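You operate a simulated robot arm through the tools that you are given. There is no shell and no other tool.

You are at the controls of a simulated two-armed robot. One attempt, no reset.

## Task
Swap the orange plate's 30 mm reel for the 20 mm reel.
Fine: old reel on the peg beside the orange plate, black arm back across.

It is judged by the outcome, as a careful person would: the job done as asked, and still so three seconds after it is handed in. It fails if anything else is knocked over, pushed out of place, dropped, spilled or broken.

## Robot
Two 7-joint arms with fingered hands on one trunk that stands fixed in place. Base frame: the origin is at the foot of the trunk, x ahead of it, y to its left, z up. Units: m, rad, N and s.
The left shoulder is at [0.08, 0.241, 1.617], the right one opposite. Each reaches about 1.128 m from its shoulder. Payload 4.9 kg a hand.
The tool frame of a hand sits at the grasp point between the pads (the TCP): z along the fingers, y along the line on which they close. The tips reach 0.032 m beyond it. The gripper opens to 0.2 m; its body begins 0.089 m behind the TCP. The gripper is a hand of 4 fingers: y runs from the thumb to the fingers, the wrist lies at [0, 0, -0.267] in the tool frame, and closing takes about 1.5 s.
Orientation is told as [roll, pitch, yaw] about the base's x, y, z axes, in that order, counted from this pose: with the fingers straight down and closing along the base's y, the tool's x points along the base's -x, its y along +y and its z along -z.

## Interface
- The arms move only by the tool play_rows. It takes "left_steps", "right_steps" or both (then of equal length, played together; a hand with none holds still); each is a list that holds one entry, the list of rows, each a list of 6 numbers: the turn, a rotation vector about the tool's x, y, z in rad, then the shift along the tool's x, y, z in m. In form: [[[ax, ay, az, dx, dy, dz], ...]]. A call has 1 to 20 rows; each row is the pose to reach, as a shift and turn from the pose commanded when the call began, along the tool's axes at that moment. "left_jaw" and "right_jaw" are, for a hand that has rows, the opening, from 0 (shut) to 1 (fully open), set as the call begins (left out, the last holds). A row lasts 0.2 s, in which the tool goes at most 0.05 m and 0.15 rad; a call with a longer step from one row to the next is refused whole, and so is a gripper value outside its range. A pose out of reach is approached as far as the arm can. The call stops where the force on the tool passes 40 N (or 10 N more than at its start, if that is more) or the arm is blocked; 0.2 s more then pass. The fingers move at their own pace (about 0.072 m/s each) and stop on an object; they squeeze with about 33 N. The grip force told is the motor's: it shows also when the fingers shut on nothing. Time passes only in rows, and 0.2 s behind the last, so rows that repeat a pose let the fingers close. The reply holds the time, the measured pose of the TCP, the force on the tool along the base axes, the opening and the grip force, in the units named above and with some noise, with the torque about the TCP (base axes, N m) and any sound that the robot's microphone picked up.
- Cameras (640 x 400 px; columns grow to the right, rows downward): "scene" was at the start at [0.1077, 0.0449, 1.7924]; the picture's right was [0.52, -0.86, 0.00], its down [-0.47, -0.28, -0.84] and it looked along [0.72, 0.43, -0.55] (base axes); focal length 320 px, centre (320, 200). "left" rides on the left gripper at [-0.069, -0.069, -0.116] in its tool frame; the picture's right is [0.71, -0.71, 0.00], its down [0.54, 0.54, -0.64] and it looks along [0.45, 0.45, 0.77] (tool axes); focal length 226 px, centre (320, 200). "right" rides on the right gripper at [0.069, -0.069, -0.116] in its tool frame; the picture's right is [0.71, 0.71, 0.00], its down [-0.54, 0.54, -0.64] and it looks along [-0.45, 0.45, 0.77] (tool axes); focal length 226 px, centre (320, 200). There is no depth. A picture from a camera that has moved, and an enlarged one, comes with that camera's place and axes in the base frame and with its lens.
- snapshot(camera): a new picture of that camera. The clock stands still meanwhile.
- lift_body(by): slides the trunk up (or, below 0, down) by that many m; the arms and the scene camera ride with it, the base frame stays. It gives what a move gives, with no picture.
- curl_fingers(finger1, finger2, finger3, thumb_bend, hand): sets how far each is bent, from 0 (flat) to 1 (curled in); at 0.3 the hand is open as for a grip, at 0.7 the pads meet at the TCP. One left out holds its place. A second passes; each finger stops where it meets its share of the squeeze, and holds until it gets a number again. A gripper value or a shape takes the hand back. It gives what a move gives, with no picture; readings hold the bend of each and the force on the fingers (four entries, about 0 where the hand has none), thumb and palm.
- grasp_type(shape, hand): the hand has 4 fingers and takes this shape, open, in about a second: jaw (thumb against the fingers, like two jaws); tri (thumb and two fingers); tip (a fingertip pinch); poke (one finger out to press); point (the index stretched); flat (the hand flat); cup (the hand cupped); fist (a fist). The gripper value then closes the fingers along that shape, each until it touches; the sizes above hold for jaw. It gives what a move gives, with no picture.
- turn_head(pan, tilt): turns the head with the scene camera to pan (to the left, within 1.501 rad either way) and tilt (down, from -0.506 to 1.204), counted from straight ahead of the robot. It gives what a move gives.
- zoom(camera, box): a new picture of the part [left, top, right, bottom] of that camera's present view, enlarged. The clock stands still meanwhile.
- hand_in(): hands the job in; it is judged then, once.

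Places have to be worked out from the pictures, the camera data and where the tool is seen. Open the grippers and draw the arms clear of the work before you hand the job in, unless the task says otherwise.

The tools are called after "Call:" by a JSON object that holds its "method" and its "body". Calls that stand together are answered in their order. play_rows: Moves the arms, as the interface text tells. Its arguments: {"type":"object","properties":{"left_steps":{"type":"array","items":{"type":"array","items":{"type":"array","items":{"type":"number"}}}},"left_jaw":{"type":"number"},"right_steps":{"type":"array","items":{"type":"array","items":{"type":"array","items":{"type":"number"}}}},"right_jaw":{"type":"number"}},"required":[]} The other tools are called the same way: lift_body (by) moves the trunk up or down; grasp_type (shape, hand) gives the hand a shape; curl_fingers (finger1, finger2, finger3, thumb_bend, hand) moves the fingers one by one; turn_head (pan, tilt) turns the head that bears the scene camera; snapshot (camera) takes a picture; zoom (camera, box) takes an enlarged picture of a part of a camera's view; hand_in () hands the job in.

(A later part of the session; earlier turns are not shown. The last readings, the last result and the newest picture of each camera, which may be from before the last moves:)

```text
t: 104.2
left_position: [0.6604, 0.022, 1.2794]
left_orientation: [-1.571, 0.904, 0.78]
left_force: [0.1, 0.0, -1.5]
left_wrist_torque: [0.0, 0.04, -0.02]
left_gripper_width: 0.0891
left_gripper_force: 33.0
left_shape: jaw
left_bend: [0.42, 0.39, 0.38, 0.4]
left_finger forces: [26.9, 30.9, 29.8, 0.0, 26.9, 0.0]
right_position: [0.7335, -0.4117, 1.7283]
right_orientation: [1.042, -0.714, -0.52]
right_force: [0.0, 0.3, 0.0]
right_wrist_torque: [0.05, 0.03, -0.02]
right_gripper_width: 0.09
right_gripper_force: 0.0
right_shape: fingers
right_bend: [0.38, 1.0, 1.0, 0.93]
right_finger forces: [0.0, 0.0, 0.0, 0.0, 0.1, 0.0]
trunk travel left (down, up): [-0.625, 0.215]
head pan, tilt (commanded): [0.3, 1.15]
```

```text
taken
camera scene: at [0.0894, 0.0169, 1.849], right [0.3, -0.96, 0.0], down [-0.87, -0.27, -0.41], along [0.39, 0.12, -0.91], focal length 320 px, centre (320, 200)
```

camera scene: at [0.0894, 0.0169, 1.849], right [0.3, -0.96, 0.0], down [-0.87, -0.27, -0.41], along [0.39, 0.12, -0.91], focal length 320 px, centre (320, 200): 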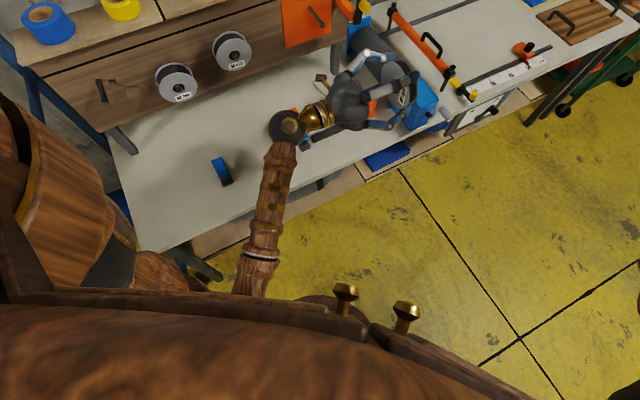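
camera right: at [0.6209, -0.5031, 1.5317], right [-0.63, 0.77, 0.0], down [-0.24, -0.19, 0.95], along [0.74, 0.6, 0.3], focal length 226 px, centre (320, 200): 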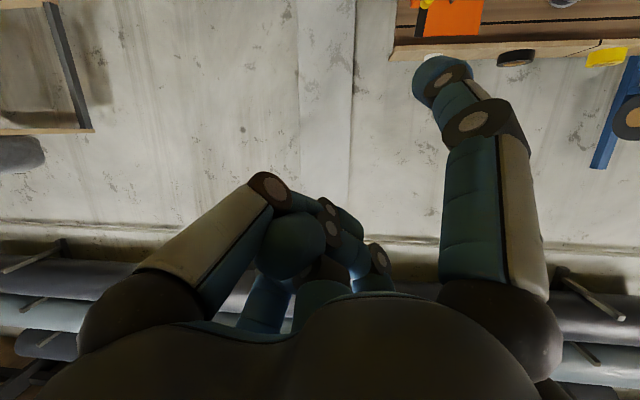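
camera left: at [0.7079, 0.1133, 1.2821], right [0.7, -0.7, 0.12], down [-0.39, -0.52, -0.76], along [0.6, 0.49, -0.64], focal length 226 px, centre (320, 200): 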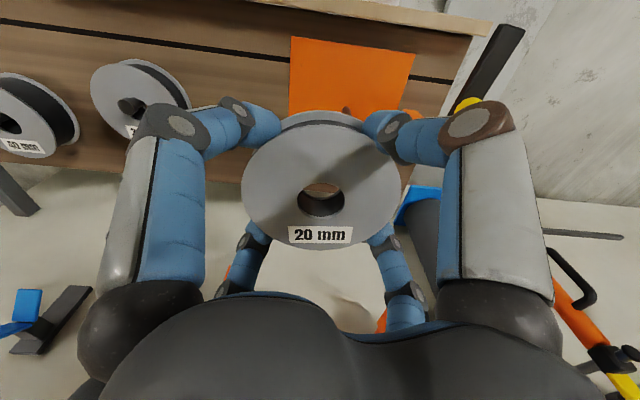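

That worked without any reach warning: the elbow is now straight below the shoulder. Next I pitch the hand down to pointing-down while moving up and left, which should carry the elbow further out to the left.

Call:
{"method": "play_rows", "body": {"left_steps": [[[-0.081, -0.1029, 0, 0.0049, -0.0127, -0.0199], [-0.162, -0.2057, 0, 0.0097, -0.0254, -0.0398], [-0.243, -0.3086, 0, 0.0146, -0.038, -0.0598], [-0.324, -0.4114, 0, 0.0195, -0.0507, -0.0797], [-0.405, -0.5143, 0, 0.0243, -0.0634, -0.0996], [-0.486, -0.6172, 0, 0.0292, -0.0761, -0.1195], [-0.567, -0.72, 0, 0.0341, -0.0887, -0.1394], [-0.648, -0.8229, 0, 0.0389, -0.1014, -0.1593], [-0.729, -0.9257, 0, 0.0438, -0.1141, -0.1793], [-0.81, -1.0286, 0, 0.0487, -0.1268, -0.1992], [-0.891, -1.1314, 0, 0.0535, -0.1394, -0.2191], [-0.972, -1.2343, 0, 0.0584, -0.1521, -0.239]]]}}

Call:
{"method": "turn_head", "body": {"pan": 0.6, "tilt": 0.8}}

Call:
{"method": "snapshot", "body": {"camera": "scene"}}

```text
t: 106.8
left_position: [0.5485, 0.2493, 1.4202]
left_orientation: [0.002, -0.001, 1.689]
left_force: [0.8, -0.3, -1.2]
left_wrist_torque: [0.03, -0.02, 0.03]
left_gripper_width: 0.0888
left_gripper_force: 32.9
left_shape: jaw
left_bend: [0.42, 0.39, 0.38, 0.4]
left_finger forces: [26.5, 30.0, 31.1, 0.0, 26.7, 0.0]
right_position: [0.7332, -0.4114, 1.727]
right_orientation: [1.042, -0.715, -0.523]
right_force: [-0.4, 0.1, 0.0]
right_wrist_torque: [-0.02, -0.01, 0.02]
right_gripper_width: 0.0899
right_gripper_force: 0.0
right_shape: fingers
right_bend: [0.38, 1.0, 1.0, 0.93]
right_finger forces: [0.1, 0.0, 0.0, 0.0, 0.1, 0.0]
trunk travel left (down, up): [-0.625, 0.215]
head pan, tilt (commanded): [0.3, 1.15]
```

```text
t: 107.6
left_position: [0.5489, 0.2496, 1.42]
left_orientation: [-0.001, 0.002, 1.688]
left_force: [-0.6, -0.9, -2.5]
left_wrist_torque: [0.03, 0.0, 0.0]
left_gripper_width: 0.0889
left_gripper_force: 32.8
left_shape: jaw
left_bend: [0.42, 0.39, 0.38, 0.4]
left_finger forces: [26.5, 29.9, 31.1, 0.0, 26.8, 0.0]
right_position: [0.7334, -0.4115, 1.729]
right_orientation: [1.042, -0.714, -0.523]
right_force: [0.4, 0.3, -0.4]
right_wrist_torque: [0.0, 0.02, -0.01]
right_gripper_width: 0.0899
right_gripper_force: 0.0
right_shape: fingers
right_bend: [0.38, 1.0, 1.0, 0.93]
right_finger forces: [0.0, 0.1, 0.1, 0.0, 0.0, 0.0]
trunk travel left (down, up): [-0.625, 0.215]
head pan, tilt (commanded): [0.6, 0.799]
```

```text
taken
camera scene: at [0.0985, 0.0441, 1.8738], right [0.56, -0.83, 0.0], down [-0.59, -0.41, -0.7], along [0.57, 0.39, -0.72], focal length 320 px, centre (320, 200)
```

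scene: 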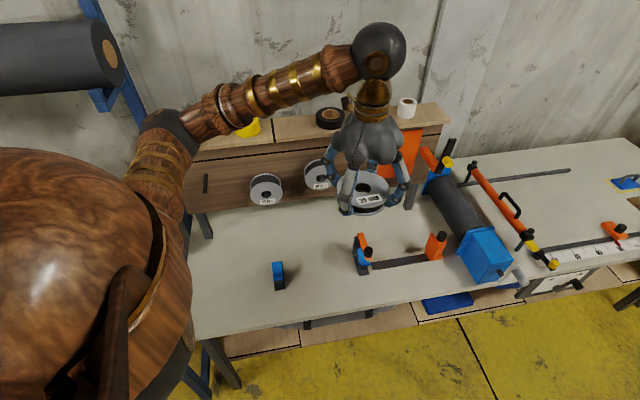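

Excellent – the hand points down at (0.549, 0.249, 1.42) with the elbow out to the left and the 20 mm reel secure. I raise the hand 0.15 m, then lower the trunk 0.40 m to the height that worked for the plate before.

Call:
{"method": "play_rows", "body": {"left_steps": [[[0, 0, 0, 0, 0, -0.04], [0, 0, 0, 0, 0, -0.08], [0, 0, 0, 0, 0, -0.12], [0, 0, 0, 0, 0, -0.15]]]}}

Call:
{"method": "lift_body", "body": {"by": -0.4}}

Call:
{"method": "snapshot", "body": {"camera": "scene"}}

```text
t: 108.6
left_position: [0.5476, 0.2488, 1.5711]
left_orientation: [0.0, 0.0, 1.689]
left_force: [0.5, -0.1, -2.1]
left_wrist_torque: [0.02, -0.03, 0.02]
left_gripper_width: 0.0888
left_gripper_force: 33.1
left_shape: jaw
left_bend: [0.42, 0.39, 0.38, 0.4]
left_finger forces: [26.5, 29.9, 31.1, 0.0, 26.6, 0.1]
right_position: [0.7316, -0.4125, 1.728]
right_orientation: [1.045, -0.716, -0.52]
right_force: [0.1, 0.0, 0.4]
right_wrist_torque: [0.02, -0.01, -0.01]
right_gripper_width: 0.09
right_gripper_force: 0.0
right_shape: fingers
right_bend: [0.38, 1.0, 1.0, 0.93]
right_finger forces: [0.0, 0.0, 0.0, 0.0, 0.0, 0.1]
trunk travel left (down, up): [-0.625, 0.215]
head pan, tilt (commanded): [0.6, 0.799]
```

```text
t: 112.5
left_position: [0.5484, 0.2498, 1.1722]
left_orientation: [-0.001, 0.0, 1.688]
left_force: [0.0, 0.1, -1.7]
left_wrist_torque: [0.06, -0.05, 0.01]
left_gripper_width: 0.0885
left_gripper_force: 33.0
left_shape: jaw
left_bend: [0.42, 0.39, 0.38, 0.4]
left_finger forces: [26.4, 29.9, 31.2, 0.1, 26.6, 0.1]
right_position: [0.7332, -0.4117, 1.3279]
right_orientation: [1.043, -0.715, -0.522]
right_force: [-1.0, 0.0, 0.5]
right_wrist_torque: [0.01, -0.04, 0.02]
right_gripper_width: 0.0901
right_gripper_force: 0.1
right_shape: fingers
right_bend: [0.38, 1.0, 1.0, 0.93]
right_finger forces: [0.0, 0.0, 0.0, 0.0, 0.0, 0.0]
trunk travel left (down, up): [-0.225, 0.615]
head pan, tilt (commanded): [0.6, 0.799]
```

```text
taken
camera scene: at [0.0983, 0.0442, 1.4739], right [0.57, -0.82, 0.0], down [-0.59, -0.41, -0.7], along [0.57, 0.39, -0.72], focal length 320 px, centre (320, 200)
```

scene: 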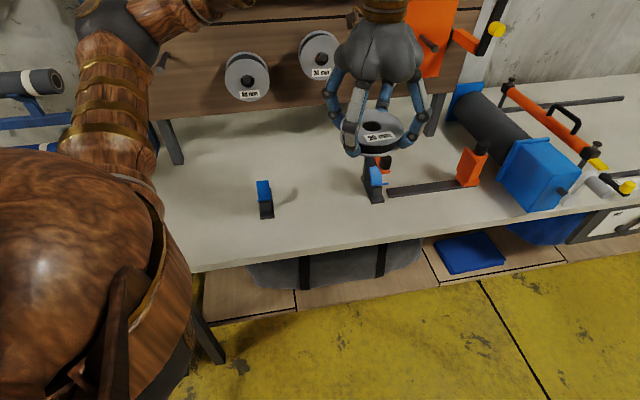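

Everything is in place below. Now I pitch the hand up to face the board while moving to the spindle axis at distance 0.74, as in the first successful approach.

Call:
{"method": "play_rows", "body": {"left_steps": [[[0.1029, -0.081, 0, 0.0086, -0.0254, 0.0006], [0.2057, -0.162, 0, 0.0172, -0.0508, 0.0012], [0.3086, -0.243, 0, 0.0259, -0.0763, 0.0018], [0.4114, -0.324, 0, 0.0345, -0.1017, 0.0023], [0.5143, -0.405, 0, 0.0431, -0.1271, 0.0029], [0.6172, -0.486, 0, 0.0517, -0.1525, 0.0035], [0.72, -0.567, 0, 0.0603, -0.1779, 0.0041], [0.8229, -0.648, 0, 0.0689, -0.2033, 0.0047], [0.9257, -0.729, 0, 0.0776, -0.2288, 0.0053], [1.0286, -0.81, 0, 0.0862, -0.2542, 0.0058], [1.1314, -0.891, 0, 0.0948, -0.2796, 0.0064], [1.2343, -0.972, 0, 0.1034, -0.305, 0.007]]]}}

Call:
{"method": "snapshot", "body": {"camera": "left"}}

Call:
{"method": "snapshot", "body": {"camera": "scene"}}

```text
t: 115.1
left_position: [0.8646, 0.1814, 1.1642]
left_orientation: [-1.573, -0.669, 2.358]
left_force: [0.3, 0.1, -2.0]
left_wrist_torque: [-0.04, 0.06, 0.01]
left_gripper_width: 0.0886
left_gripper_force: 33.1
left_shape: jaw
left_bend: [0.42, 0.39, 0.38, 0.4]
left_finger forces: [26.2, 30.9, 32.2, 0.0, 26.2, 0.1]
right_position: [0.7348, -0.4133, 1.3274]
right_orientation: [1.044, -0.712, -0.522]
right_force: [1.2, -0.2, -0.9]
right_wrist_torque: [0.01, 0.0, 0.03]
right_gripper_width: 0.0902
right_gripper_force: 0.1
right_shape: fingers
right_bend: [0.38, 1.0, 1.0, 0.93]
right_finger forces: [0.1, 0.0, 0.0, 0.0, 0.1, 0.1]
trunk travel left (down, up): [-0.225, 0.615]
head pan, tilt (commanded): [0.6, 0.799]
```

```text
taken
camera left: at [0.7744, 0.1082, 1.2603], right [0.7, -0.7, 0.12], down [-0.39, -0.52, -0.76], along [0.6, 0.49, -0.64], focal length 226 px, centre (320, 200)
```

left: 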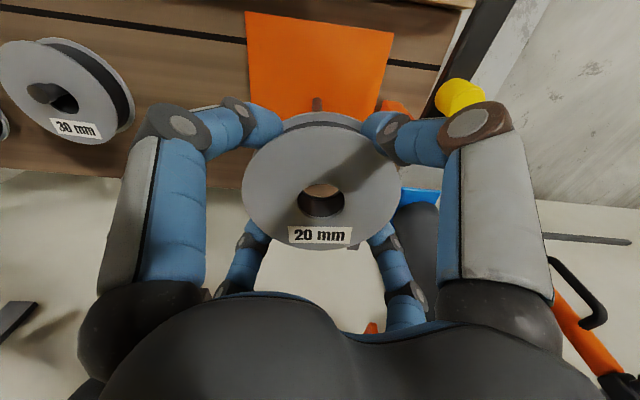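

```text
taken
camera scene: at [0.1003, 0.0433, 1.4738], right [0.57, -0.82, 0.0], down [-0.59, -0.4, -0.7], along [0.57, 0.39, -0.72], focal length 320 px, centre (320, 200)
```

scene: 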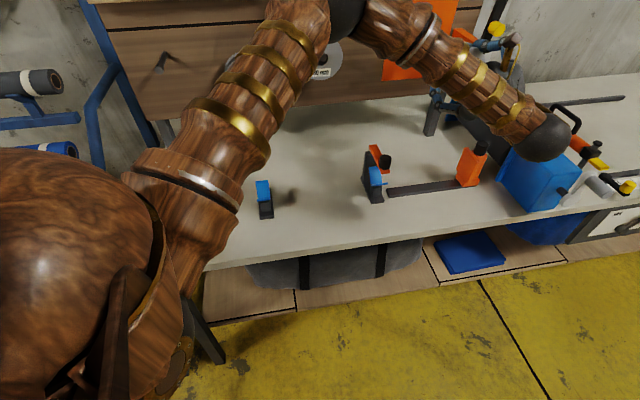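

Exact pose reached, the bar is still up and the spindle shows just above the reel. I zoom in to check the lateral alignment before inserting.

Call:
{"method": "zoom", "body": {"camera": "left", "box": [240, 70, 400, 170]}}

Call:
{"method": "turn_head", "body": {"pan": 0.45, "tilt": 0.4}}

Call:
{"method": "snapshot", "body": {"camera": "scene"}}

```text
4.00 times, centred on (320, 120) of left
camera zoom: at [0.7744, 0.1082, 1.2603], right [0.7, -0.7, 0.12], down [-0.39, -0.52, -0.76], along [0.6, 0.49, -0.64], focal length 904 px, centre (320, 520)
```

zoom: 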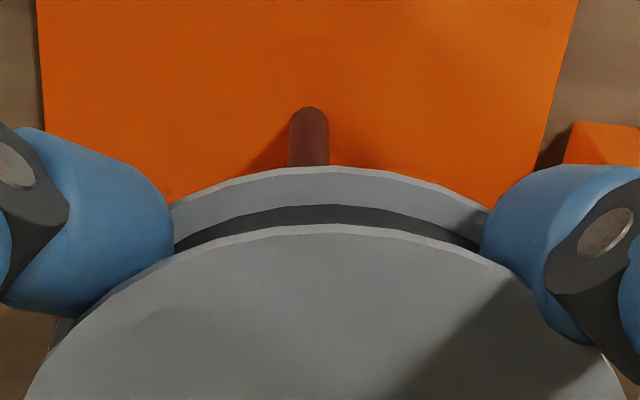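

```text
t: 115.9
left_position: [0.862, 0.1817, 1.1646]
left_orientation: [-1.569, -0.668, 2.355]
left_force: [0.2, -0.7, -2.6]
left_wrist_torque: [-0.02, 0.02, 0.02]
left_gripper_width: 0.0887
left_gripper_force: 32.8
left_shape: jaw
left_bend: [0.42, 0.39, 0.38, 0.4]
left_finger forces: [26.3, 30.8, 32.1, 0.0, 26.3, 0.0]
right_position: [0.7328, -0.4124, 1.3289]
right_orientation: [1.044, -0.716, -0.523]
right_force: [0.2, 0.6, -0.8]
right_wrist_torque: [-0.03, 0.0, -0.03]
right_gripper_width: 0.0899
right_gripper_force: 0.0
right_shape: fingers
right_bend: [0.38, 1.0, 1.0, 0.93]
right_finger forces: [0.1, 0.0, 0.0, 0.1, 0.0, 0.0]
trunk travel left (down, up): [-0.225, 0.615]
head pan, tilt (commanded): [0.45, 0.4]
```

```text
taken
camera scene: at [0.1151, 0.039, 1.5089], right [0.44, -0.9, 0.0], down [-0.35, -0.17, -0.92], along [0.83, 0.4, -0.39], focal length 320 px, centre (320, 200)
```

scene: 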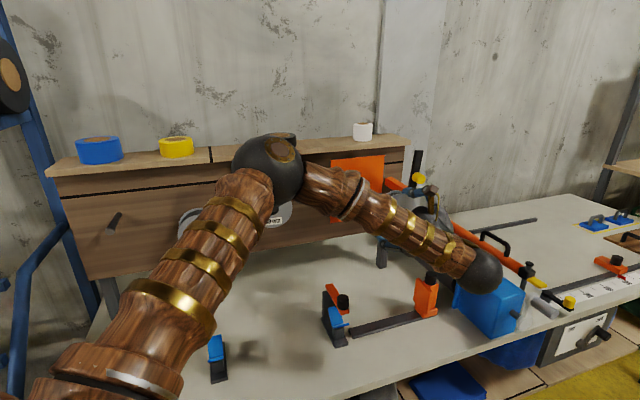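

From this view the spindle axis is ~3-4 mm left of and ~4.5 mm below the hand axis. I correct that and advance 10 cm, to just before the reel meets the spindle tip.

Call:
{"method": "play_rows", "body": {"left_steps": [[[0, 0, 0, 0.0004, 0.0054, 0.0], [0, 0, 0, 0.0004, 0.0054, 0.03], [0, 0, 0, 0.0004, 0.0054, 0.06], [0, 0, 0, 0.0004, 0.0054, 0.085], [0, 0, 0, 0.0004, 0.0054, 0.1]]]}}

Call:
{"method": "snapshot", "body": {"camera": "left"}}

Call:
{"method": "zoom", "body": {"camera": "scene", "box": [320, 130, 480, 290]}}

```text
t: 117.1
left_position: [0.9324, 0.2564, 1.1609]
left_orientation: [-1.571, -0.666, 2.353]
left_force: [-0.4, 0.7, -2.9]
left_wrist_torque: [0.0, 0.04, 0.01]
left_gripper_width: 0.0887
left_gripper_force: 33.5
left_shape: jaw
left_bend: [0.42, 0.39, 0.38, 0.4]
left_finger forces: [26.0, 30.8, 32.1, 0.0, 26.1, 0.0]
right_position: [0.7335, -0.4108, 1.3289]
right_orientation: [1.042, -0.717, -0.522]
right_force: [-0.5, 0.4, 0.5]
right_wrist_torque: [0.0, 0.0, -0.01]
right_gripper_width: 0.0901
right_gripper_force: 0.1
right_shape: fingers
right_bend: [0.38, 1.0, 1.0, 0.93]
right_finger forces: [0.0, 0.0, 0.0, 0.0, 0.1, 0.1]
trunk travel left (down, up): [-0.225, 0.615]
head pan, tilt (commanded): [0.45, 0.4]
```

```text
taken
camera left: at [0.8415, 0.1824, 1.2567], right [0.7, -0.7, 0.12], down [-0.39, -0.52, -0.76], along [0.6, 0.49, -0.64], focal length 226 px, centre (320, 200)
```

left: 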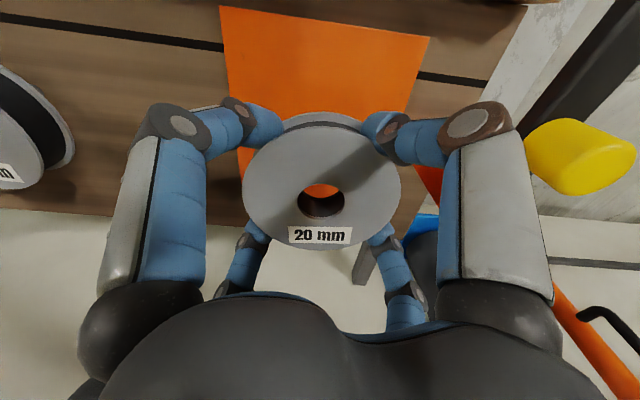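

```text
2.50 times, centred on (400, 210) of scene
camera zoom: at [0.1159, 0.0395, 1.5089], right [0.44, -0.9, 0.0], down [-0.35, -0.17, -0.92], along [0.83, 0.4, -0.39], focal length 799 px, centre (120, 175)
```

zoom: 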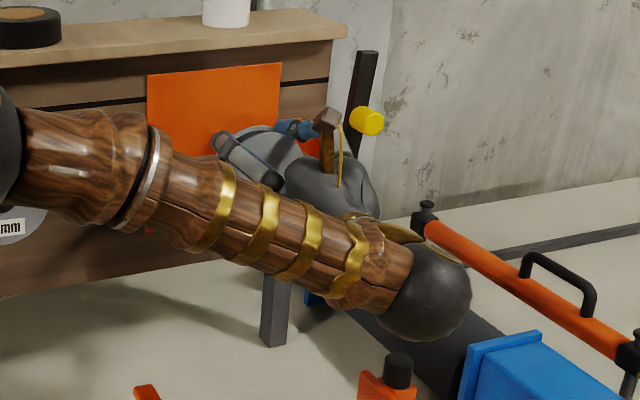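

Aligned, no contact, bar untouched. I now slide the reel onto the spindle slowly in small steps.

Call:
{"method": "play_rows", "body": {"left_steps": [[[0, 0, 0, 0, 0, 0.008], [0, 0, 0, 0, 0, 0.015], [0, 0, 0, 0, 0, 0.022], [0, 0, 0, 0, 0, 0.029], [0, 0, 0, 0, 0, 0.035]]]}}

Call:
{"method": "snapshot", "body": {"camera": "left"}}

```text
t: 118.3
left_position: [0.9577, 0.2803, 1.1603]
left_orientation: [-1.571, -0.667, 2.356]
left_force: [0.4, 1.2, -1.8]
left_wrist_torque: [-0.04, 0.06, -0.01]
left_gripper_width: 0.0888
left_gripper_force: 32.7
left_shape: jaw
left_bend: [0.42, 0.39, 0.38, 0.4]
left_finger forces: [26.0, 30.7, 32.1, 0.0, 26.2, 0.0]
right_position: [0.7331, -0.4111, 1.3289]
right_orientation: [1.042, -0.715, -0.522]
right_force: [0.3, 0.2, -0.3]
right_wrist_torque: [0.0, -0.01, 0.0]
right_gripper_width: 0.0901
right_gripper_force: 0.1
right_shape: fingers
right_bend: [0.38, 1.0, 1.0, 0.93]
right_finger forces: [0.0, 0.1, 0.0, 0.1, 0.0, 0.1]
trunk travel left (down, up): [-0.225, 0.615]
head pan, tilt (commanded): [0.45, 0.4]
```

```text
taken
camera left: at [0.8668, 0.2065, 1.2566], right [0.7, -0.7, 0.12], down [-0.39, -0.52, -0.76], along [0.6, 0.49, -0.64], focal length 226 px, centre (320, 200)
```

left: 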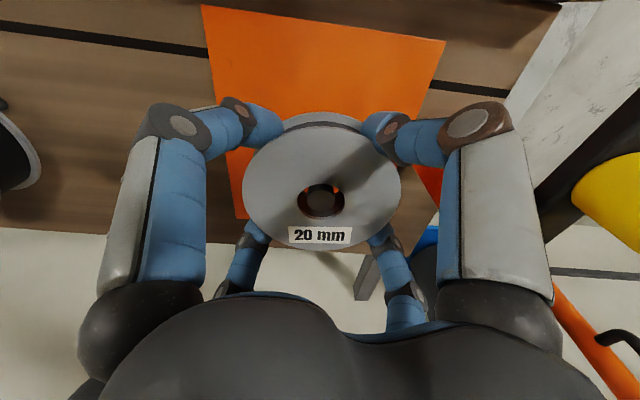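

The spindle tip fills the centre of the hole with no contact force. I push on another 2.3 cm to the original depth.

Call:
{"method": "play_rows", "body": {"left_steps": [[[0, 0, 0, 0, 0, 0.008], [0, 0, 0, 0, 0, 0.016], [0, 0, 0, 0, 0, 0.023], [0, 0, 0, 0, 0, 0.023]]]}}

Call:
{"method": "snapshot", "body": {"camera": "left"}}

Call:
{"method": "zoom", "body": {"camera": "scene", "box": [320, 130, 480, 290]}}

```text
t: 119.3
left_position: [0.9722, 0.2963, 1.159]
left_orientation: [-1.57, -0.667, 2.355]
left_force: [1.0, 0.1, -2.0]
left_wrist_torque: [-0.03, 0.03, 0.01]
left_gripper_width: 0.0887
left_gripper_force: 32.8
left_shape: jaw
left_bend: [0.42, 0.39, 0.38, 0.4]
left_finger forces: [26.1, 30.8, 32.2, 0.1, 26.2, 0.0]
right_position: [0.7336, -0.4116, 1.3276]
right_orientation: [1.043, -0.714, -0.521]
right_force: [-0.8, -0.4, -0.9]
right_wrist_torque: [0.04, -0.01, 0.0]
right_gripper_width: 0.0899
right_gripper_force: 0.1
right_shape: fingers
right_bend: [0.38, 1.0, 1.0, 0.93]
right_finger forces: [0.0, 0.0, 0.0, 0.1, 0.1, 0.0]
trunk travel left (down, up): [-0.225, 0.615]
head pan, tilt (commanded): [0.45, 0.4]
```

```text
taken
camera left: at [0.8819, 0.2224, 1.256], right [0.7, -0.7, 0.12], down [-0.39, -0.52, -0.76], along [0.6, 0.49, -0.64], focal length 226 px, centre (320, 200)
```

left: 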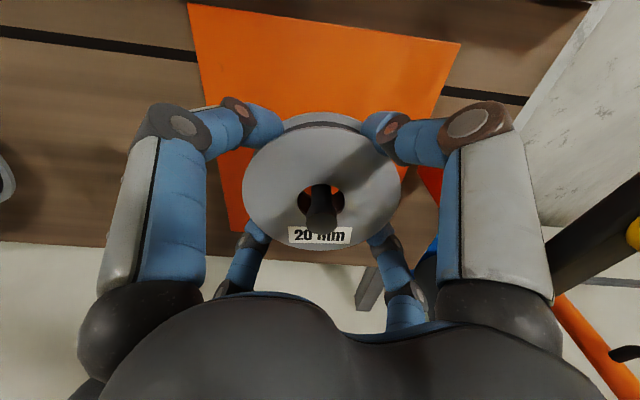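

```text
2.50 times, centred on (400, 210) of scene
camera zoom: at [0.1155, 0.0389, 1.509], right [0.44, -0.9, 0.0], down [-0.35, -0.17, -0.92], along [0.83, 0.4, -0.39], focal length 799 px, centre (120, 175)
```

zoom: 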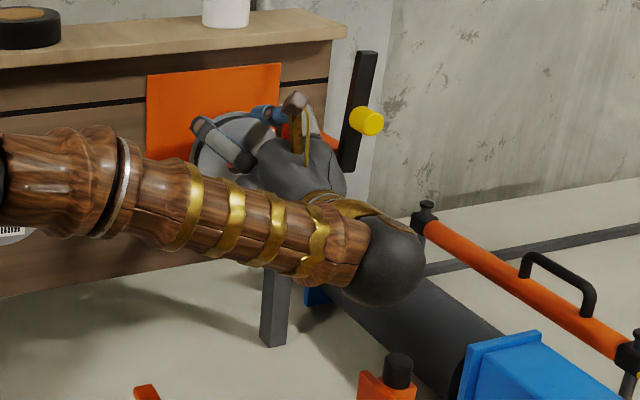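

The spindle protrudes well through the hole. I lower the reel 7-8 mm until the spindle takes the weight.

Call:
{"method": "play_rows", "body": {"left_steps": [[[0, 0, 0, 0.0015, 0.002, 0], [0, 0, 0, 0.0031, 0.0039, 0], [0, 0, 0, 0.0043, 0.0055, 0], [0, 0, 0, 0.0043, 0.0055, 0]]]}}

```text
t: 120.3
left_position: [0.9725, 0.2954, 1.1556]
left_orientation: [-1.573, -0.665, 2.358]
left_force: [0.8, 1.1, 7.8]
left_wrist_torque: [-0.04, 0.01, -0.01]
left_gripper_width: 0.0889
left_gripper_force: 33.5
left_shape: jaw
left_bend: [0.42, 0.39, 0.38, 0.4]
left_finger forces: [28.4, 28.4, 30.5, 0.1, 30.5, 0.1]
right_position: [0.7327, -0.4118, 1.327]
right_orientation: [1.044, -0.715, -0.523]
right_force: [0.4, -0.5, 0.5]
right_wrist_torque: [-0.03, 0.02, -0.02]
right_gripper_width: 0.0897
right_gripper_force: 0.0
right_shape: fingers
right_bend: [0.38, 1.0, 1.0, 0.93]
right_finger forces: [0.1, 0.0, 0.1, 0.0, 0.0, 0.0]
trunk travel left (down, up): [-0.225, 0.615]
head pan, tilt (commanded): [0.45, 0.4]
```

The spindle has taken the weight with a bit extra (+7.8 N), so I ease up 2 mm before opening.

Call:
{"method": "play_rows", "body": {"left_steps": [[[0, 0, 0, -0.0012, -0.0016, 0], [0, 0, 0, -0.0012, -0.0016, 0]]]}}

Call:
{"method": "play_rows", "body": {"left_steps": [[[0, 0, 0, 0, 0, 0], [0, 0, 0, 0, 0, 0], [0, 0, 0, 0, 0, 0], [0, 0, 0, 0, 0, 0], [0, 0, 0, 0, 0, 0]]], "left_jaw": 0.66}}

Call:
{"method": "snapshot", "body": {"camera": "left"}}

Call:
{"method": "zoom", "body": {"camera": "scene", "box": [320, 130, 480, 290]}}

```text
t: 120.9
left_position: [0.9736, 0.2963, 1.155]
left_orientation: [-1.572, -0.666, 2.354]
left_force: [-0.2, 1.4, 4.7]
left_wrist_torque: [-0.05, 0.0, -0.02]
left_gripper_width: 0.0889
left_gripper_force: 32.8
left_shape: jaw
left_bend: [0.42, 0.39, 0.38, 0.4]
left_finger forces: [27.7, 29.3, 30.7, 0.1, 29.1, 0.1]
right_position: [0.7318, -0.4127, 1.3282]
right_orientation: [1.043, -0.715, -0.522]
right_force: [-0.4, 0.4, 0.1]
right_wrist_torque: [0.01, 0.02, 0.04]
right_gripper_width: 0.0903
right_gripper_force: 0.0
right_shape: fingers
right_bend: [0.38, 1.0, 1.0, 0.93]
right_finger forces: [0.0, 0.0, 0.0, 0.0, 0.1, 0.1]
trunk travel left (down, up): [-0.225, 0.615]
head pan, tilt (commanded): [0.45, 0.4]
```

```text
t: 122.1
left_position: [0.9731, 0.2953, 1.1556]
left_orientation: [-1.572, -0.666, 2.356]
left_force: [-0.9, 1.0, -1.0]
left_wrist_torque: [-0.01, -0.02, -0.02]
left_gripper_width: 0.1315
left_gripper_force: 0.0
left_shape: jaw
left_bend: [0.32, 0.32, 0.32, 0.3]
left_finger forces: [0.0, 0.1, 0.1, 0.0, 0.0, 0.0]
right_position: [0.7326, -0.4124, 1.3275]
right_orientation: [1.042, -0.716, -0.521]
right_force: [0.0, -0.3, 0.3]
right_wrist_torque: [-0.02, 0.01, 0.01]
right_gripper_width: 0.09
right_gripper_force: 0.0
right_shape: fingers
right_bend: [0.38, 1.0, 1.0, 0.93]
right_finger forces: [0.0, 0.0, 0.0, 0.0, 0.1, 0.0]
trunk travel left (down, up): [-0.225, 0.615]
head pan, tilt (commanded): [0.45, 0.4]
```

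```text
taken
camera left: at [0.8821, 0.2218, 1.2521], right [0.7, -0.7, 0.12], down [-0.39, -0.52, -0.76], along [0.6, 0.49, -0.64], focal length 226 px, centre (320, 200)
```

left: 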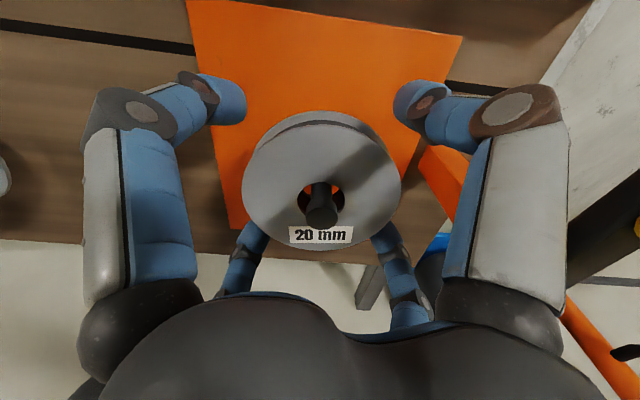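

```text
2.50 times, centred on (400, 210) of scene
camera zoom: at [0.1151, 0.0388, 1.509], right [0.44, -0.9, 0.0], down [-0.35, -0.17, -0.92], along [0.83, 0.4, -0.39], focal length 799 px, centre (120, 175)
```

zoom: 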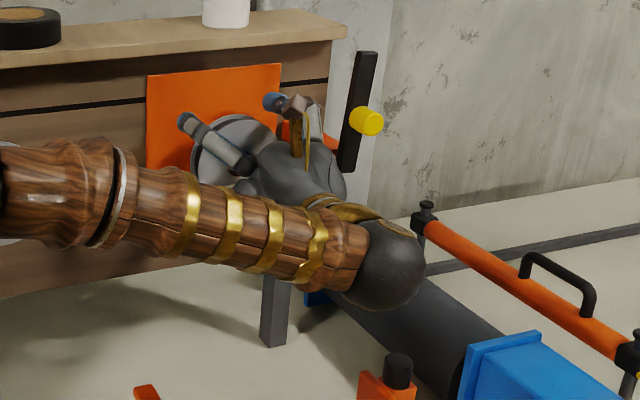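

The 20 mm reel hangs on the spindle and the fingers are clear. I withdraw the left hand straight back 16 cm.

Call:
{"method": "play_rows", "body": {"left_steps": [[[0, 0, 0, -0.001, 0.001, -0.02], [0, 0, 0, -0.002, 0.002, -0.05], [0, 0, 0, -0.002, 0.002, -0.085], [0, 0, 0, -0.002, 0.002, -0.12], [0, 0, 0, -0.002, 0.002, -0.16]]]}}

Call:
{"method": "snapshot", "body": {"camera": "left"}}

Call:
{"method": "snapshot", "body": {"camera": "scene"}}

```text
t: 123.3
left_position: [0.8578, 0.1856, 1.1551]
left_orientation: [-1.573, -0.667, 2.356]
left_force: [-0.8, 0.6, 0.3]
left_wrist_torque: [-0.01, 0.01, -0.01]
left_gripper_width: 0.1314
left_gripper_force: 0.0
left_shape: jaw
left_bend: [0.32, 0.32, 0.32, 0.3]
left_finger forces: [0.0, 0.1, 0.0, 0.0, 0.1, 0.0]
right_position: [0.7335, -0.412, 1.3283]
right_orientation: [1.044, -0.714, -0.522]
right_force: [-0.3, -0.7, 0.0]
right_wrist_torque: [-0.01, -0.02, 0.05]
right_gripper_width: 0.0899
right_gripper_force: 0.0
right_shape: fingers
right_bend: [0.38, 1.0, 1.0, 0.93]
right_finger forces: [0.0, 0.1, 0.0, 0.0, 0.0, 0.0]
trunk travel left (down, up): [-0.225, 0.615]
head pan, tilt (commanded): [0.45, 0.4]
```

```text
taken
camera left: at [0.7671, 0.1112, 1.2514], right [0.7, -0.7, 0.12], down [-0.39, -0.52, -0.76], along [0.6, 0.49, -0.64], focal length 226 px, centre (320, 200)
```

left: 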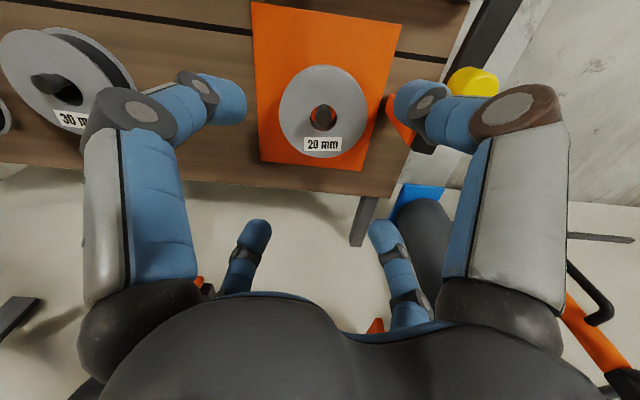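

```text
taken
camera scene: at [0.1145, 0.0376, 1.5091], right [0.44, -0.9, 0.0], down [-0.35, -0.17, -0.92], along [0.83, 0.4, -0.39], focal length 320 px, centre (320, 200)
```

scene: 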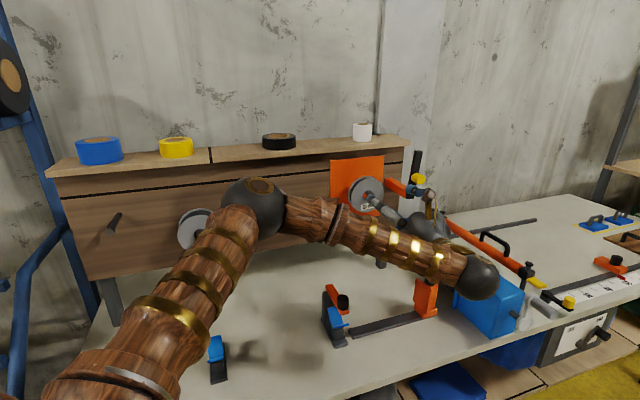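

The plate now carries the 20 mm reel. To bring the black arm back gently I'll grip its knob with this left hand; first I move in front of the knob (u≈0.582, z≈1.205), still well short of it.

Call:
{"method": "play_rows", "body": {"left_steps": [[[0, 0, 0, 0.0, 0.0, -0.02], [0, 0, 0, 0.0133, -0.0264, -0.02], [0, 0, 0, 0.0266, -0.0527, -0.02], [0, 0, 0, 0.0399, -0.0791, -0.02], [0, 0, 0, 0.0532, -0.1054, -0.02]]], "left_jaw": 0.5}}

Call:
{"method": "snapshot", "body": {"camera": "left"}}

Call:
{"method": "zoom", "body": {"camera": "scene", "box": [320, 130, 480, 290]}}

```text
t: 124.5
left_position: [0.9212, 0.092, 1.2051]
left_orientation: [-1.571, -0.669, 2.355]
left_force: [1.0, 0.0, -0.1]
left_wrist_torque: [-0.01, -0.03, 0.02]
left_gripper_width: 0.1006
left_gripper_force: 0.1
left_shape: jaw
left_bend: [0.38, 0.38, 0.38, 0.36]
left_finger forces: [0.0, 0.0, 0.0, 0.0, 0.0, 0.0]
right_position: [0.7347, -0.4138, 1.3263]
right_orientation: [1.043, -0.712, -0.521]
right_force: [0.8, -0.4, -0.4]
right_wrist_torque: [0.01, 0.0, 0.05]
right_gripper_width: 0.09
right_gripper_force: 0.0
right_shape: fingers
right_bend: [0.38, 1.0, 1.0, 0.93]
right_finger forces: [0.0, 0.0, 0.0, 0.0, 0.0, 0.0]
trunk travel left (down, up): [-0.225, 0.615]
head pan, tilt (commanded): [0.45, 0.4]
```

```text
taken
camera left: at [0.8308, 0.0191, 1.3018], right [0.7, -0.7, 0.12], down [-0.39, -0.52, -0.76], along [0.6, 0.49, -0.64], focal length 226 px, centre (320, 200)
```

left: 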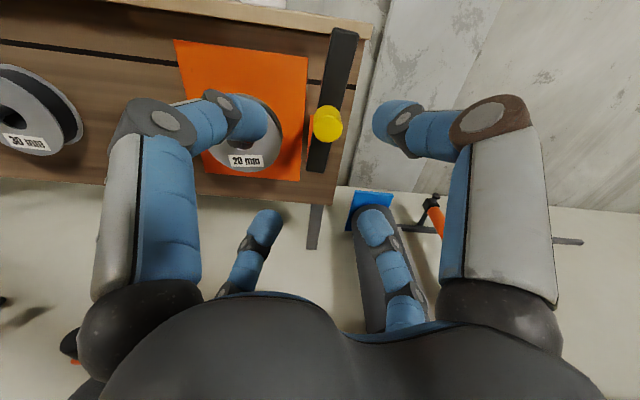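

```text
2.50 times, centred on (400, 210) of scene
camera zoom: at [0.1157, 0.0374, 1.5089], right [0.44, -0.9, 0.0], down [-0.35, -0.17, -0.92], along [0.83, 0.4, -0.39], focal length 799 px, centre (120, 175)
```

zoom: 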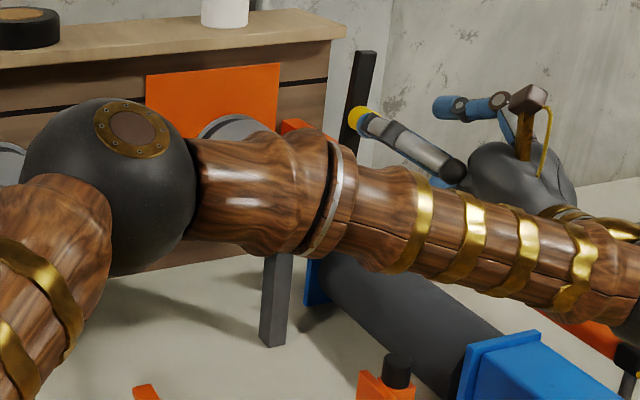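

The knob is visible just ahead, slightly above and right of my axis. I zoom to measure it accurately.

Call:
{"method": "zoom", "body": {"camera": "left", "box": [270, 20, 390, 200]}}

```text
2.22 times, centred on (330, 110) of left
camera zoom: at [0.8308, 0.0191, 1.3018], right [0.7, -0.7, 0.12], down [-0.39, -0.52, -0.76], along [0.6, 0.49, -0.64], focal length 502 px, centre (298, 400)
```

zoom: 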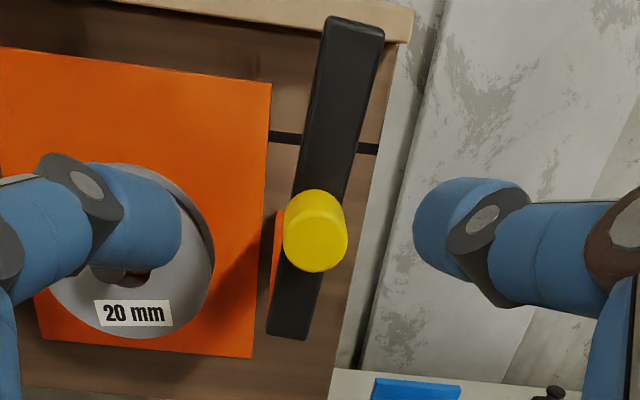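

The knob front is at about u=0.593, z=1.217 (hinge therefore at ≈(0.590, 1.160), radius 0.057). I align and advance so the open fingertips surround the knob without touching the bar.

Call:
{"method": "play_rows", "body": {"left_steps": [[[0, 0, 0, -0.0015, -0.0128, 0.0], [0, 0, 0, -0.0015, -0.0128, 0.025], [0, 0, 0, -0.0015, -0.0128, 0.05], [0, 0, 0, -0.0015, -0.0128, 0.066], [0, 0, 0, -0.0015, -0.0128, 0.0766]]]}}

Call:
{"method": "snapshot", "body": {"camera": "left"}}

```text
t: 125.7
left_position: [0.979, 0.145, 1.2165]
left_orientation: [-1.57, -0.667, 2.356]
left_force: [0.3, 0.6, -0.7]
left_wrist_torque: [0.01, 0.03, 0.0]
left_gripper_width: 0.1008
left_gripper_force: 0.0
left_shape: jaw
left_bend: [0.38, 0.38, 0.38, 0.36]
left_finger forces: [0.1, 0.0, 0.1, 0.1, 0.1, 0.1]
right_position: [0.7334, -0.4123, 1.3278]
right_orientation: [1.043, -0.717, -0.523]
right_force: [-0.2, -0.6, -1.3]
right_wrist_torque: [-0.02, 0.03, -0.01]
right_gripper_width: 0.0897
right_gripper_force: 0.1
right_shape: fingers
right_bend: [0.38, 1.0, 1.0, 0.93]
right_finger forces: [0.0, 0.0, 0.0, 0.0, 0.0, 0.0]
trunk travel left (down, up): [-0.225, 0.615]
head pan, tilt (commanded): [0.45, 0.4]
```

```text
taken
camera left: at [0.8882, 0.0708, 1.313], right [0.7, -0.7, 0.12], down [-0.39, -0.52, -0.76], along [0.6, 0.49, -0.64], focal length 226 px, centre (320, 200)
```

left: 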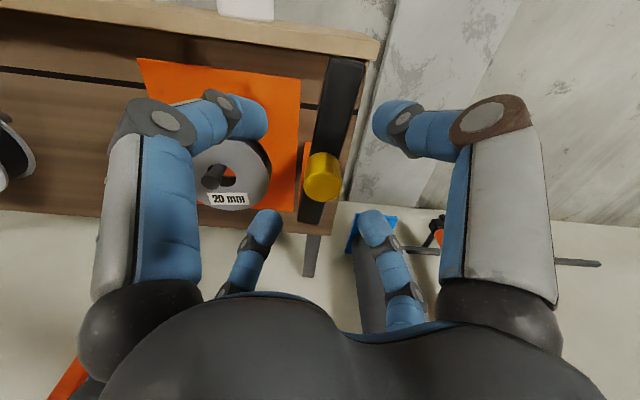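

The knob sits centred between the fingers (front at (322,187) as expected). I close on it.

Call:
{"method": "play_rows", "body": {"left_steps": [[[0, 0, 0, 0, 0, 0], [0, 0, 0, 0, 0, 0], [0, 0, 0, 0, 0, 0], [0, 0, 0, 0, 0, 0], [0, 0, 0, 0, 0, 0], [0, 0, 0, 0, 0, 0], [0, 0, 0, 0, 0, 0]]], "left_jaw": 0.0}}

Call:
{"method": "snapshot", "body": {"camera": "left"}}

```text
t: 127.3
left_position: [0.979, 0.1452, 1.2159]
left_orientation: [-1.57, -0.665, 2.355]
left_force: [4.1, 2.9, 1.8]
left_wrist_torque: [0.07, -0.04, -0.06]
left_gripper_width: 0.0233
left_gripper_force: 32.9
left_shape: jaw
left_bend: [0.76, 0.76, 0.6, 0.59]
left_finger forces: [28.6, 28.0, 28.7, 0.0, 30.0, 0.0]
right_position: [0.734, -0.4111, 1.3272]
right_orientation: [1.041, -0.715, -0.522]
right_force: [0.3, -0.2, 0.1]
right_wrist_torque: [0.03, -0.01, 0.01]
right_gripper_width: 0.09
right_gripper_force: 0.1
right_shape: fingers
right_bend: [0.38, 1.0, 1.0, 0.93]
right_finger forces: [0.0, 0.1, 0.0, 0.1, 0.0, 0.0]
trunk travel left (down, up): [-0.225, 0.615]
head pan, tilt (commanded): [0.45, 0.4]
```

```text
taken
camera left: at [0.8882, 0.0712, 1.3131], right [0.7, -0.7, 0.12], down [-0.39, -0.52, -0.76], along [0.6, 0.49, -0.64], focal length 226 px, centre (320, 200)
```

left: 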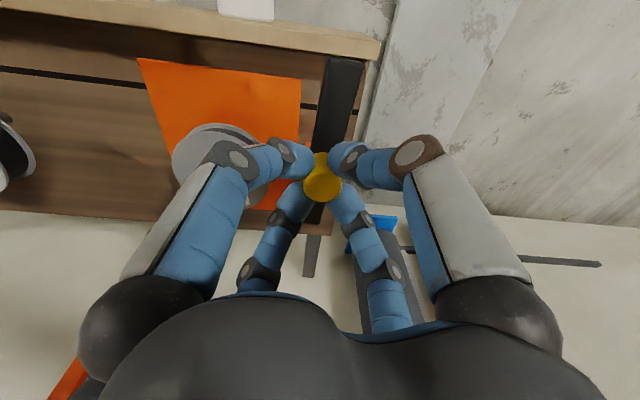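

Knob held on all four fingers. I swing it back along the hinge arc, first to about 45°.

Call:
{"method": "play_rows", "body": {"left_steps": [[[0, 0, 0, -0.0058, 0.0049, 0], [0, 0, 0, -0.0112, 0.0096, 0], [0, 0, 0, -0.0179, 0.0188, 0], [0, 0, 0, -0.0227, 0.029, 0], [0, 0, 0, -0.0253, 0.0401, 0], [0, 0, 0, -0.0253, 0.0401, 0]]]}}

Call:
{"method": "snapshot", "body": {"camera": "left"}}

```text
t: 128.7
left_position: [0.945, 0.1783, 1.2017]
left_orientation: [-1.571, -0.665, 2.36]
left_force: [2.4, 17.7, 15.4]
left_wrist_torque: [0.1, -0.59, 0.16]
left_gripper_width: 0.0219
left_gripper_force: 32.8
left_shape: jaw
left_bend: [0.76, 0.75, 0.6, 0.59]
left_finger forces: [24.2, 26.9, 30.7, 0.1, 41.3, 0.1]
right_position: [0.732, -0.4098, 1.3307]
right_orientation: [1.042, -0.716, -0.521]
right_force: [0.4, 0.1, -0.5]
right_wrist_torque: [0.03, -0.02, 0.01]
right_gripper_width: 0.0902
right_gripper_force: 0.1
right_shape: fingers
right_bend: [0.38, 1.0, 1.0, 0.93]
right_finger forces: [0.0, 0.0, 0.0, 0.0, 0.1, 0.1]
trunk travel left (down, up): [-0.225, 0.615]
head pan, tilt (commanded): [0.45, 0.4]
```

```text
taken
camera left: at [0.8545, 0.1057, 1.2983], right [0.7, -0.7, 0.12], down [-0.39, -0.52, -0.76], along [0.6, 0.49, -0.64], focal length 226 px, centre (320, 200)
```

left: 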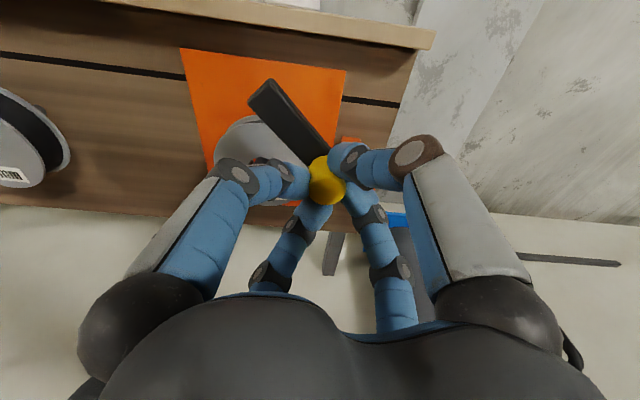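

The bar is at ~45°, with ~19 N of radial load because my radius was slightly small. I relax outward and continue with a larger radius (≈0.061 m) down to about 10°.

Call:
{"method": "play_rows", "body": {"left_steps": [[[0, 0, 0, -0.0036, 0.0011, 0], [0, 0, 0, -0.0036, 0.0073, 0], [0, 0, 0, -0.0035, 0.0135, 0], [0, 0, 0, -0.0014, 0.0255, 0], [0, 0, 0, 0.0029, 0.037, 0], [0, 0, 0, 0.0029, 0.037, 0]]]}}

Call:
{"method": "snapshot", "body": {"camera": "left"}}

```text
t: 130.1
left_position: [0.9357, 0.1921, 1.164]
left_orientation: [-1.566, -0.667, 2.351]
left_force: [27.7, 17.0, 0.3]
left_wrist_torque: [0.26, -0.52, -0.09]
left_gripper_width: 0.0199
left_gripper_force: 32.5
left_shape: jaw
left_bend: [0.77, 0.75, 0.76, 0.6]
left_finger forces: [23.7, 26.8, 28.2, 0.0, 37.5, 0.1]
right_position: [0.737, -0.4098, 1.3265]
right_orientation: [1.039, -0.714, -0.52]
right_force: [1.0, -0.9, 0.2]
right_wrist_torque: [-0.01, 0.0, 0.01]
right_gripper_width: 0.09
right_gripper_force: 0.0
right_shape: fingers
right_bend: [0.38, 1.0, 1.0, 0.93]
right_finger forces: [0.0, 0.0, 0.0, 0.1, 0.1, 0.0]
trunk travel left (down, up): [-0.225, 0.615]
head pan, tilt (commanded): [0.45, 0.4]
```

```text
taken
camera left: at [0.8451, 0.1189, 1.2619], right [0.7, -0.7, 0.12], down [-0.39, -0.52, -0.76], along [0.59, 0.49, -0.64], focal length 226 px, centre (320, 200)
```

left: 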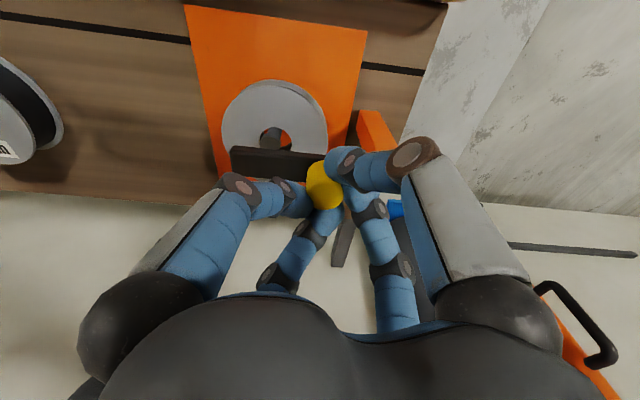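

The bar now lies horizontal across the reel. I open the fingers gently to let it rest on its stop.

Call:
{"method": "play_rows", "body": {"left_steps": [[[0, 0, 0, 0, 0, 0], [0, 0, 0, 0, 0, 0], [0, 0, 0, 0, 0, 0], [0, 0, 0, 0, 0, 0], [0, 0, 0, 0, 0, 0]]], "left_jaw": 0.5}}

Call:
{"method": "snapshot", "body": {"camera": "left"}}

```text
t: 131.3
left_position: [0.9319, 0.1896, 1.1685]
left_orientation: [-1.572, -0.668, 2.355]
left_force: [0.2, -0.1, 0.0]
left_wrist_torque: [0.01, 0.03, -0.01]
left_gripper_width: 0.0995
left_gripper_force: 0.1
left_shape: jaw
left_bend: [0.38, 0.38, 0.38, 0.36]
left_finger forces: [0.1, 0.0, 0.0, 0.0, 0.0, 0.0]
right_position: [0.7331, -0.4125, 1.3275]
right_orientation: [1.045, -0.715, -0.522]
right_force: [0.3, -1.0, 0.8]
right_wrist_torque: [-0.03, 0.01, -0.02]
right_gripper_width: 0.0902
right_gripper_force: 0.0
right_shape: fingers
right_bend: [0.38, 1.0, 1.0, 0.93]
right_finger forces: [0.0, 0.0, 0.1, 0.0, 0.1, 0.0]
trunk travel left (down, up): [-0.225, 0.615]
head pan, tilt (commanded): [0.45, 0.4]
```

```text
taken
camera left: at [0.841, 0.1161, 1.2658], right [0.7, -0.7, 0.12], down [-0.39, -0.52, -0.76], along [0.6, 0.49, -0.64], focal length 226 px, centre (320, 200)
```

left: 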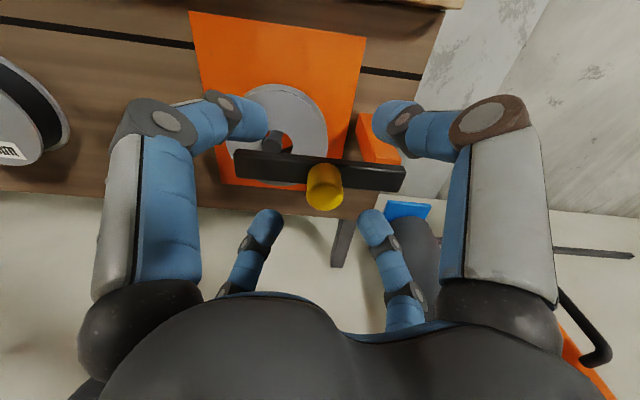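

The bar rests across the reel and the fingers are clear of it. I withdraw straight back 15 cm and check.

Call:
{"method": "play_rows", "body": {"left_steps": [[[0, 0, 0, 0, 0, -0.02], [0, 0, 0, 0, 0, -0.05], [0, 0, 0, 0, 0, -0.085], [0, 0, 0, 0, 0, -0.12], [0, 0, 0, 0, 0, -0.15]]]}}

Call:
{"method": "snapshot", "body": {"camera": "left"}}

Call:
{"method": "snapshot", "body": {"camera": "scene"}}

```text
t: 132.5
left_position: [0.8248, 0.084, 1.1691]
left_orientation: [-1.572, -0.667, 2.358]
left_force: [0.3, 0.1, -0.2]
left_wrist_torque: [0.01, 0.02, -0.01]
left_gripper_width: 0.0996
left_gripper_force: 0.1
left_shape: jaw
left_bend: [0.38, 0.38, 0.38, 0.36]
left_finger forces: [0.1, 0.1, 0.1, 0.0, 0.1, 0.0]
right_position: [0.7309, -0.4129, 1.3284]
right_orientation: [1.046, -0.715, -0.522]
right_force: [-0.4, 0.5, 0.4]
right_wrist_torque: [0.01, 0.01, -0.03]
right_gripper_width: 0.0899
right_gripper_force: 0.1
right_shape: fingers
right_bend: [0.38, 1.0, 1.0, 0.93]
right_finger forces: [0.0, 0.1, 0.0, 0.0, 0.0, 0.1]
trunk travel left (down, up): [-0.225, 0.615]
head pan, tilt (commanded): [0.45, 0.4]
```

```text
taken
camera left: at [0.7326, 0.0097, 1.2662], right [0.7, -0.7, 0.12], down [-0.39, -0.52, -0.76], along [0.6, 0.49, -0.64], focal length 226 px, centre (320, 200)
```

left: 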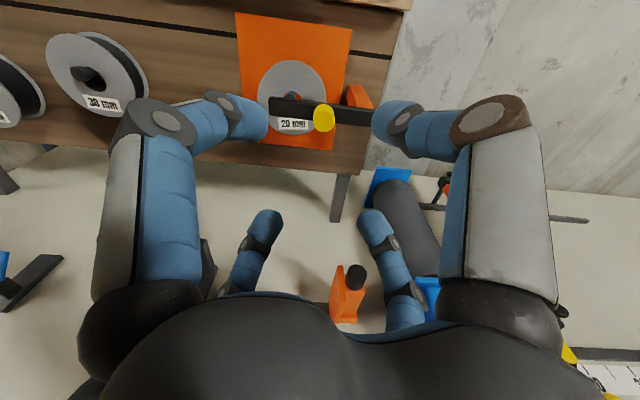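

```text
taken
camera scene: at [0.1141, 0.0372, 1.5091], right [0.44, -0.9, 0.0], down [-0.35, -0.17, -0.92], along [0.83, 0.4, -0.39], focal length 320 px, centre (320, 200)
```

scene: 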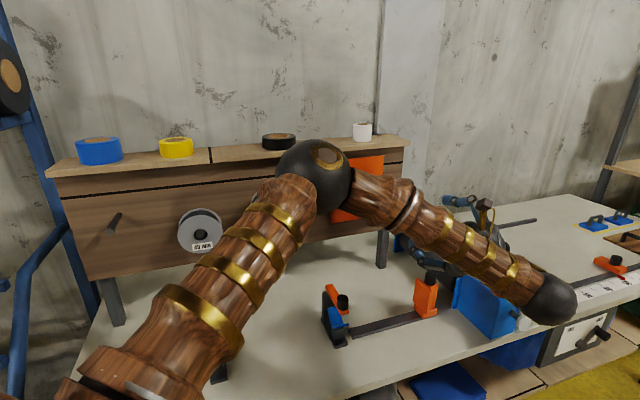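

The bar looks properly across the 20 mm reel. I take the left arm away (pitching the hand down and moving up and left as before) to get a clear view.

Call:
{"method": "play_rows", "body": {"left_steps": [[[-0.095, 0.0747, 0, -0.0366, 0.0081, -0.0016], [-0.19, 0.1494, 0, -0.0732, 0.0162, -0.0031], [-0.285, 0.2241, 0, -0.1097, 0.0243, -0.0047], [-0.38, 0.2988, 0, -0.1463, 0.0324, -0.0063], [-0.475, 0.3735, 0, -0.1829, 0.0405, -0.0078], [-0.57, 0.4482, 0, -0.2195, 0.0486, -0.0094], [-0.665, 0.5228, 0, -0.256, 0.0568, -0.011], [-0.76, 0.5975, 0, -0.2926, 0.0649, -0.0126], [-0.855, 0.6722, 0, -0.3292, 0.073, -0.0141], [-0.95, 0.7469, 0, -0.3658, 0.0811, -0.0157], [-1.045, 0.8216, 0, -0.4023, 0.0892, -0.0173], [-1.14, 0.8963, 0, -0.4389, 0.0973, -0.0188], [-1.235, 0.971, 0, -0.4755, 0.1054, -0.0204]]]}}

Call:
{"method": "snapshot", "body": {"camera": "scene"}}

```text
t: 135.3
left_position: [0.4993, 0.3811, 1.3789]
left_orientation: [0.0, 0.003, 1.689]
left_force: [0.5, 0.6, 0.4]
left_wrist_torque: [-0.03, -0.02, 0.01]
left_gripper_width: 0.0998
left_gripper_force: 0.0
left_shape: jaw
left_bend: [0.38, 0.38, 0.38, 0.36]
left_finger forces: [0.0, 0.0, 0.0, 0.1, 0.0, 0.0]
right_position: [0.7314, -0.4103, 1.3291]
right_orientation: [1.04, -0.717, -0.523]
right_force: [0.4, 0.2, -0.6]
right_wrist_torque: [-0.02, 0.02, -0.03]
right_gripper_width: 0.0897
right_gripper_force: 0.0
right_shape: fingers
right_bend: [0.38, 1.0, 1.0, 0.93]
right_finger forces: [0.1, 0.0, 0.0, 0.0, 0.0, 0.1]
trunk travel left (down, up): [-0.225, 0.615]
head pan, tilt (commanded): [0.45, 0.4]
```

```text
taken
camera scene: at [0.1139, 0.0404, 1.5091], right [0.44, -0.9, 0.0], down [-0.35, -0.17, -0.92], along [0.83, 0.4, -0.39], focal length 320 px, centre (320, 200)
```

scene: 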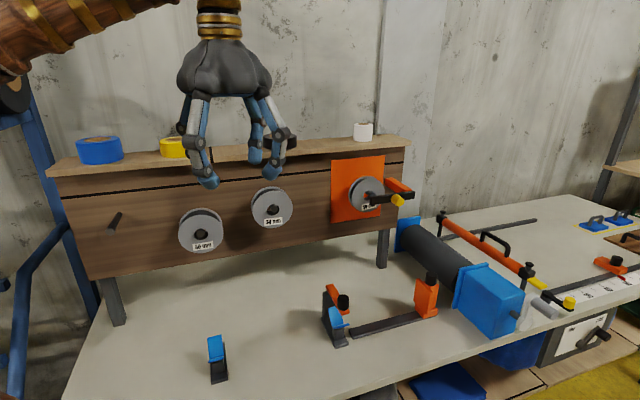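

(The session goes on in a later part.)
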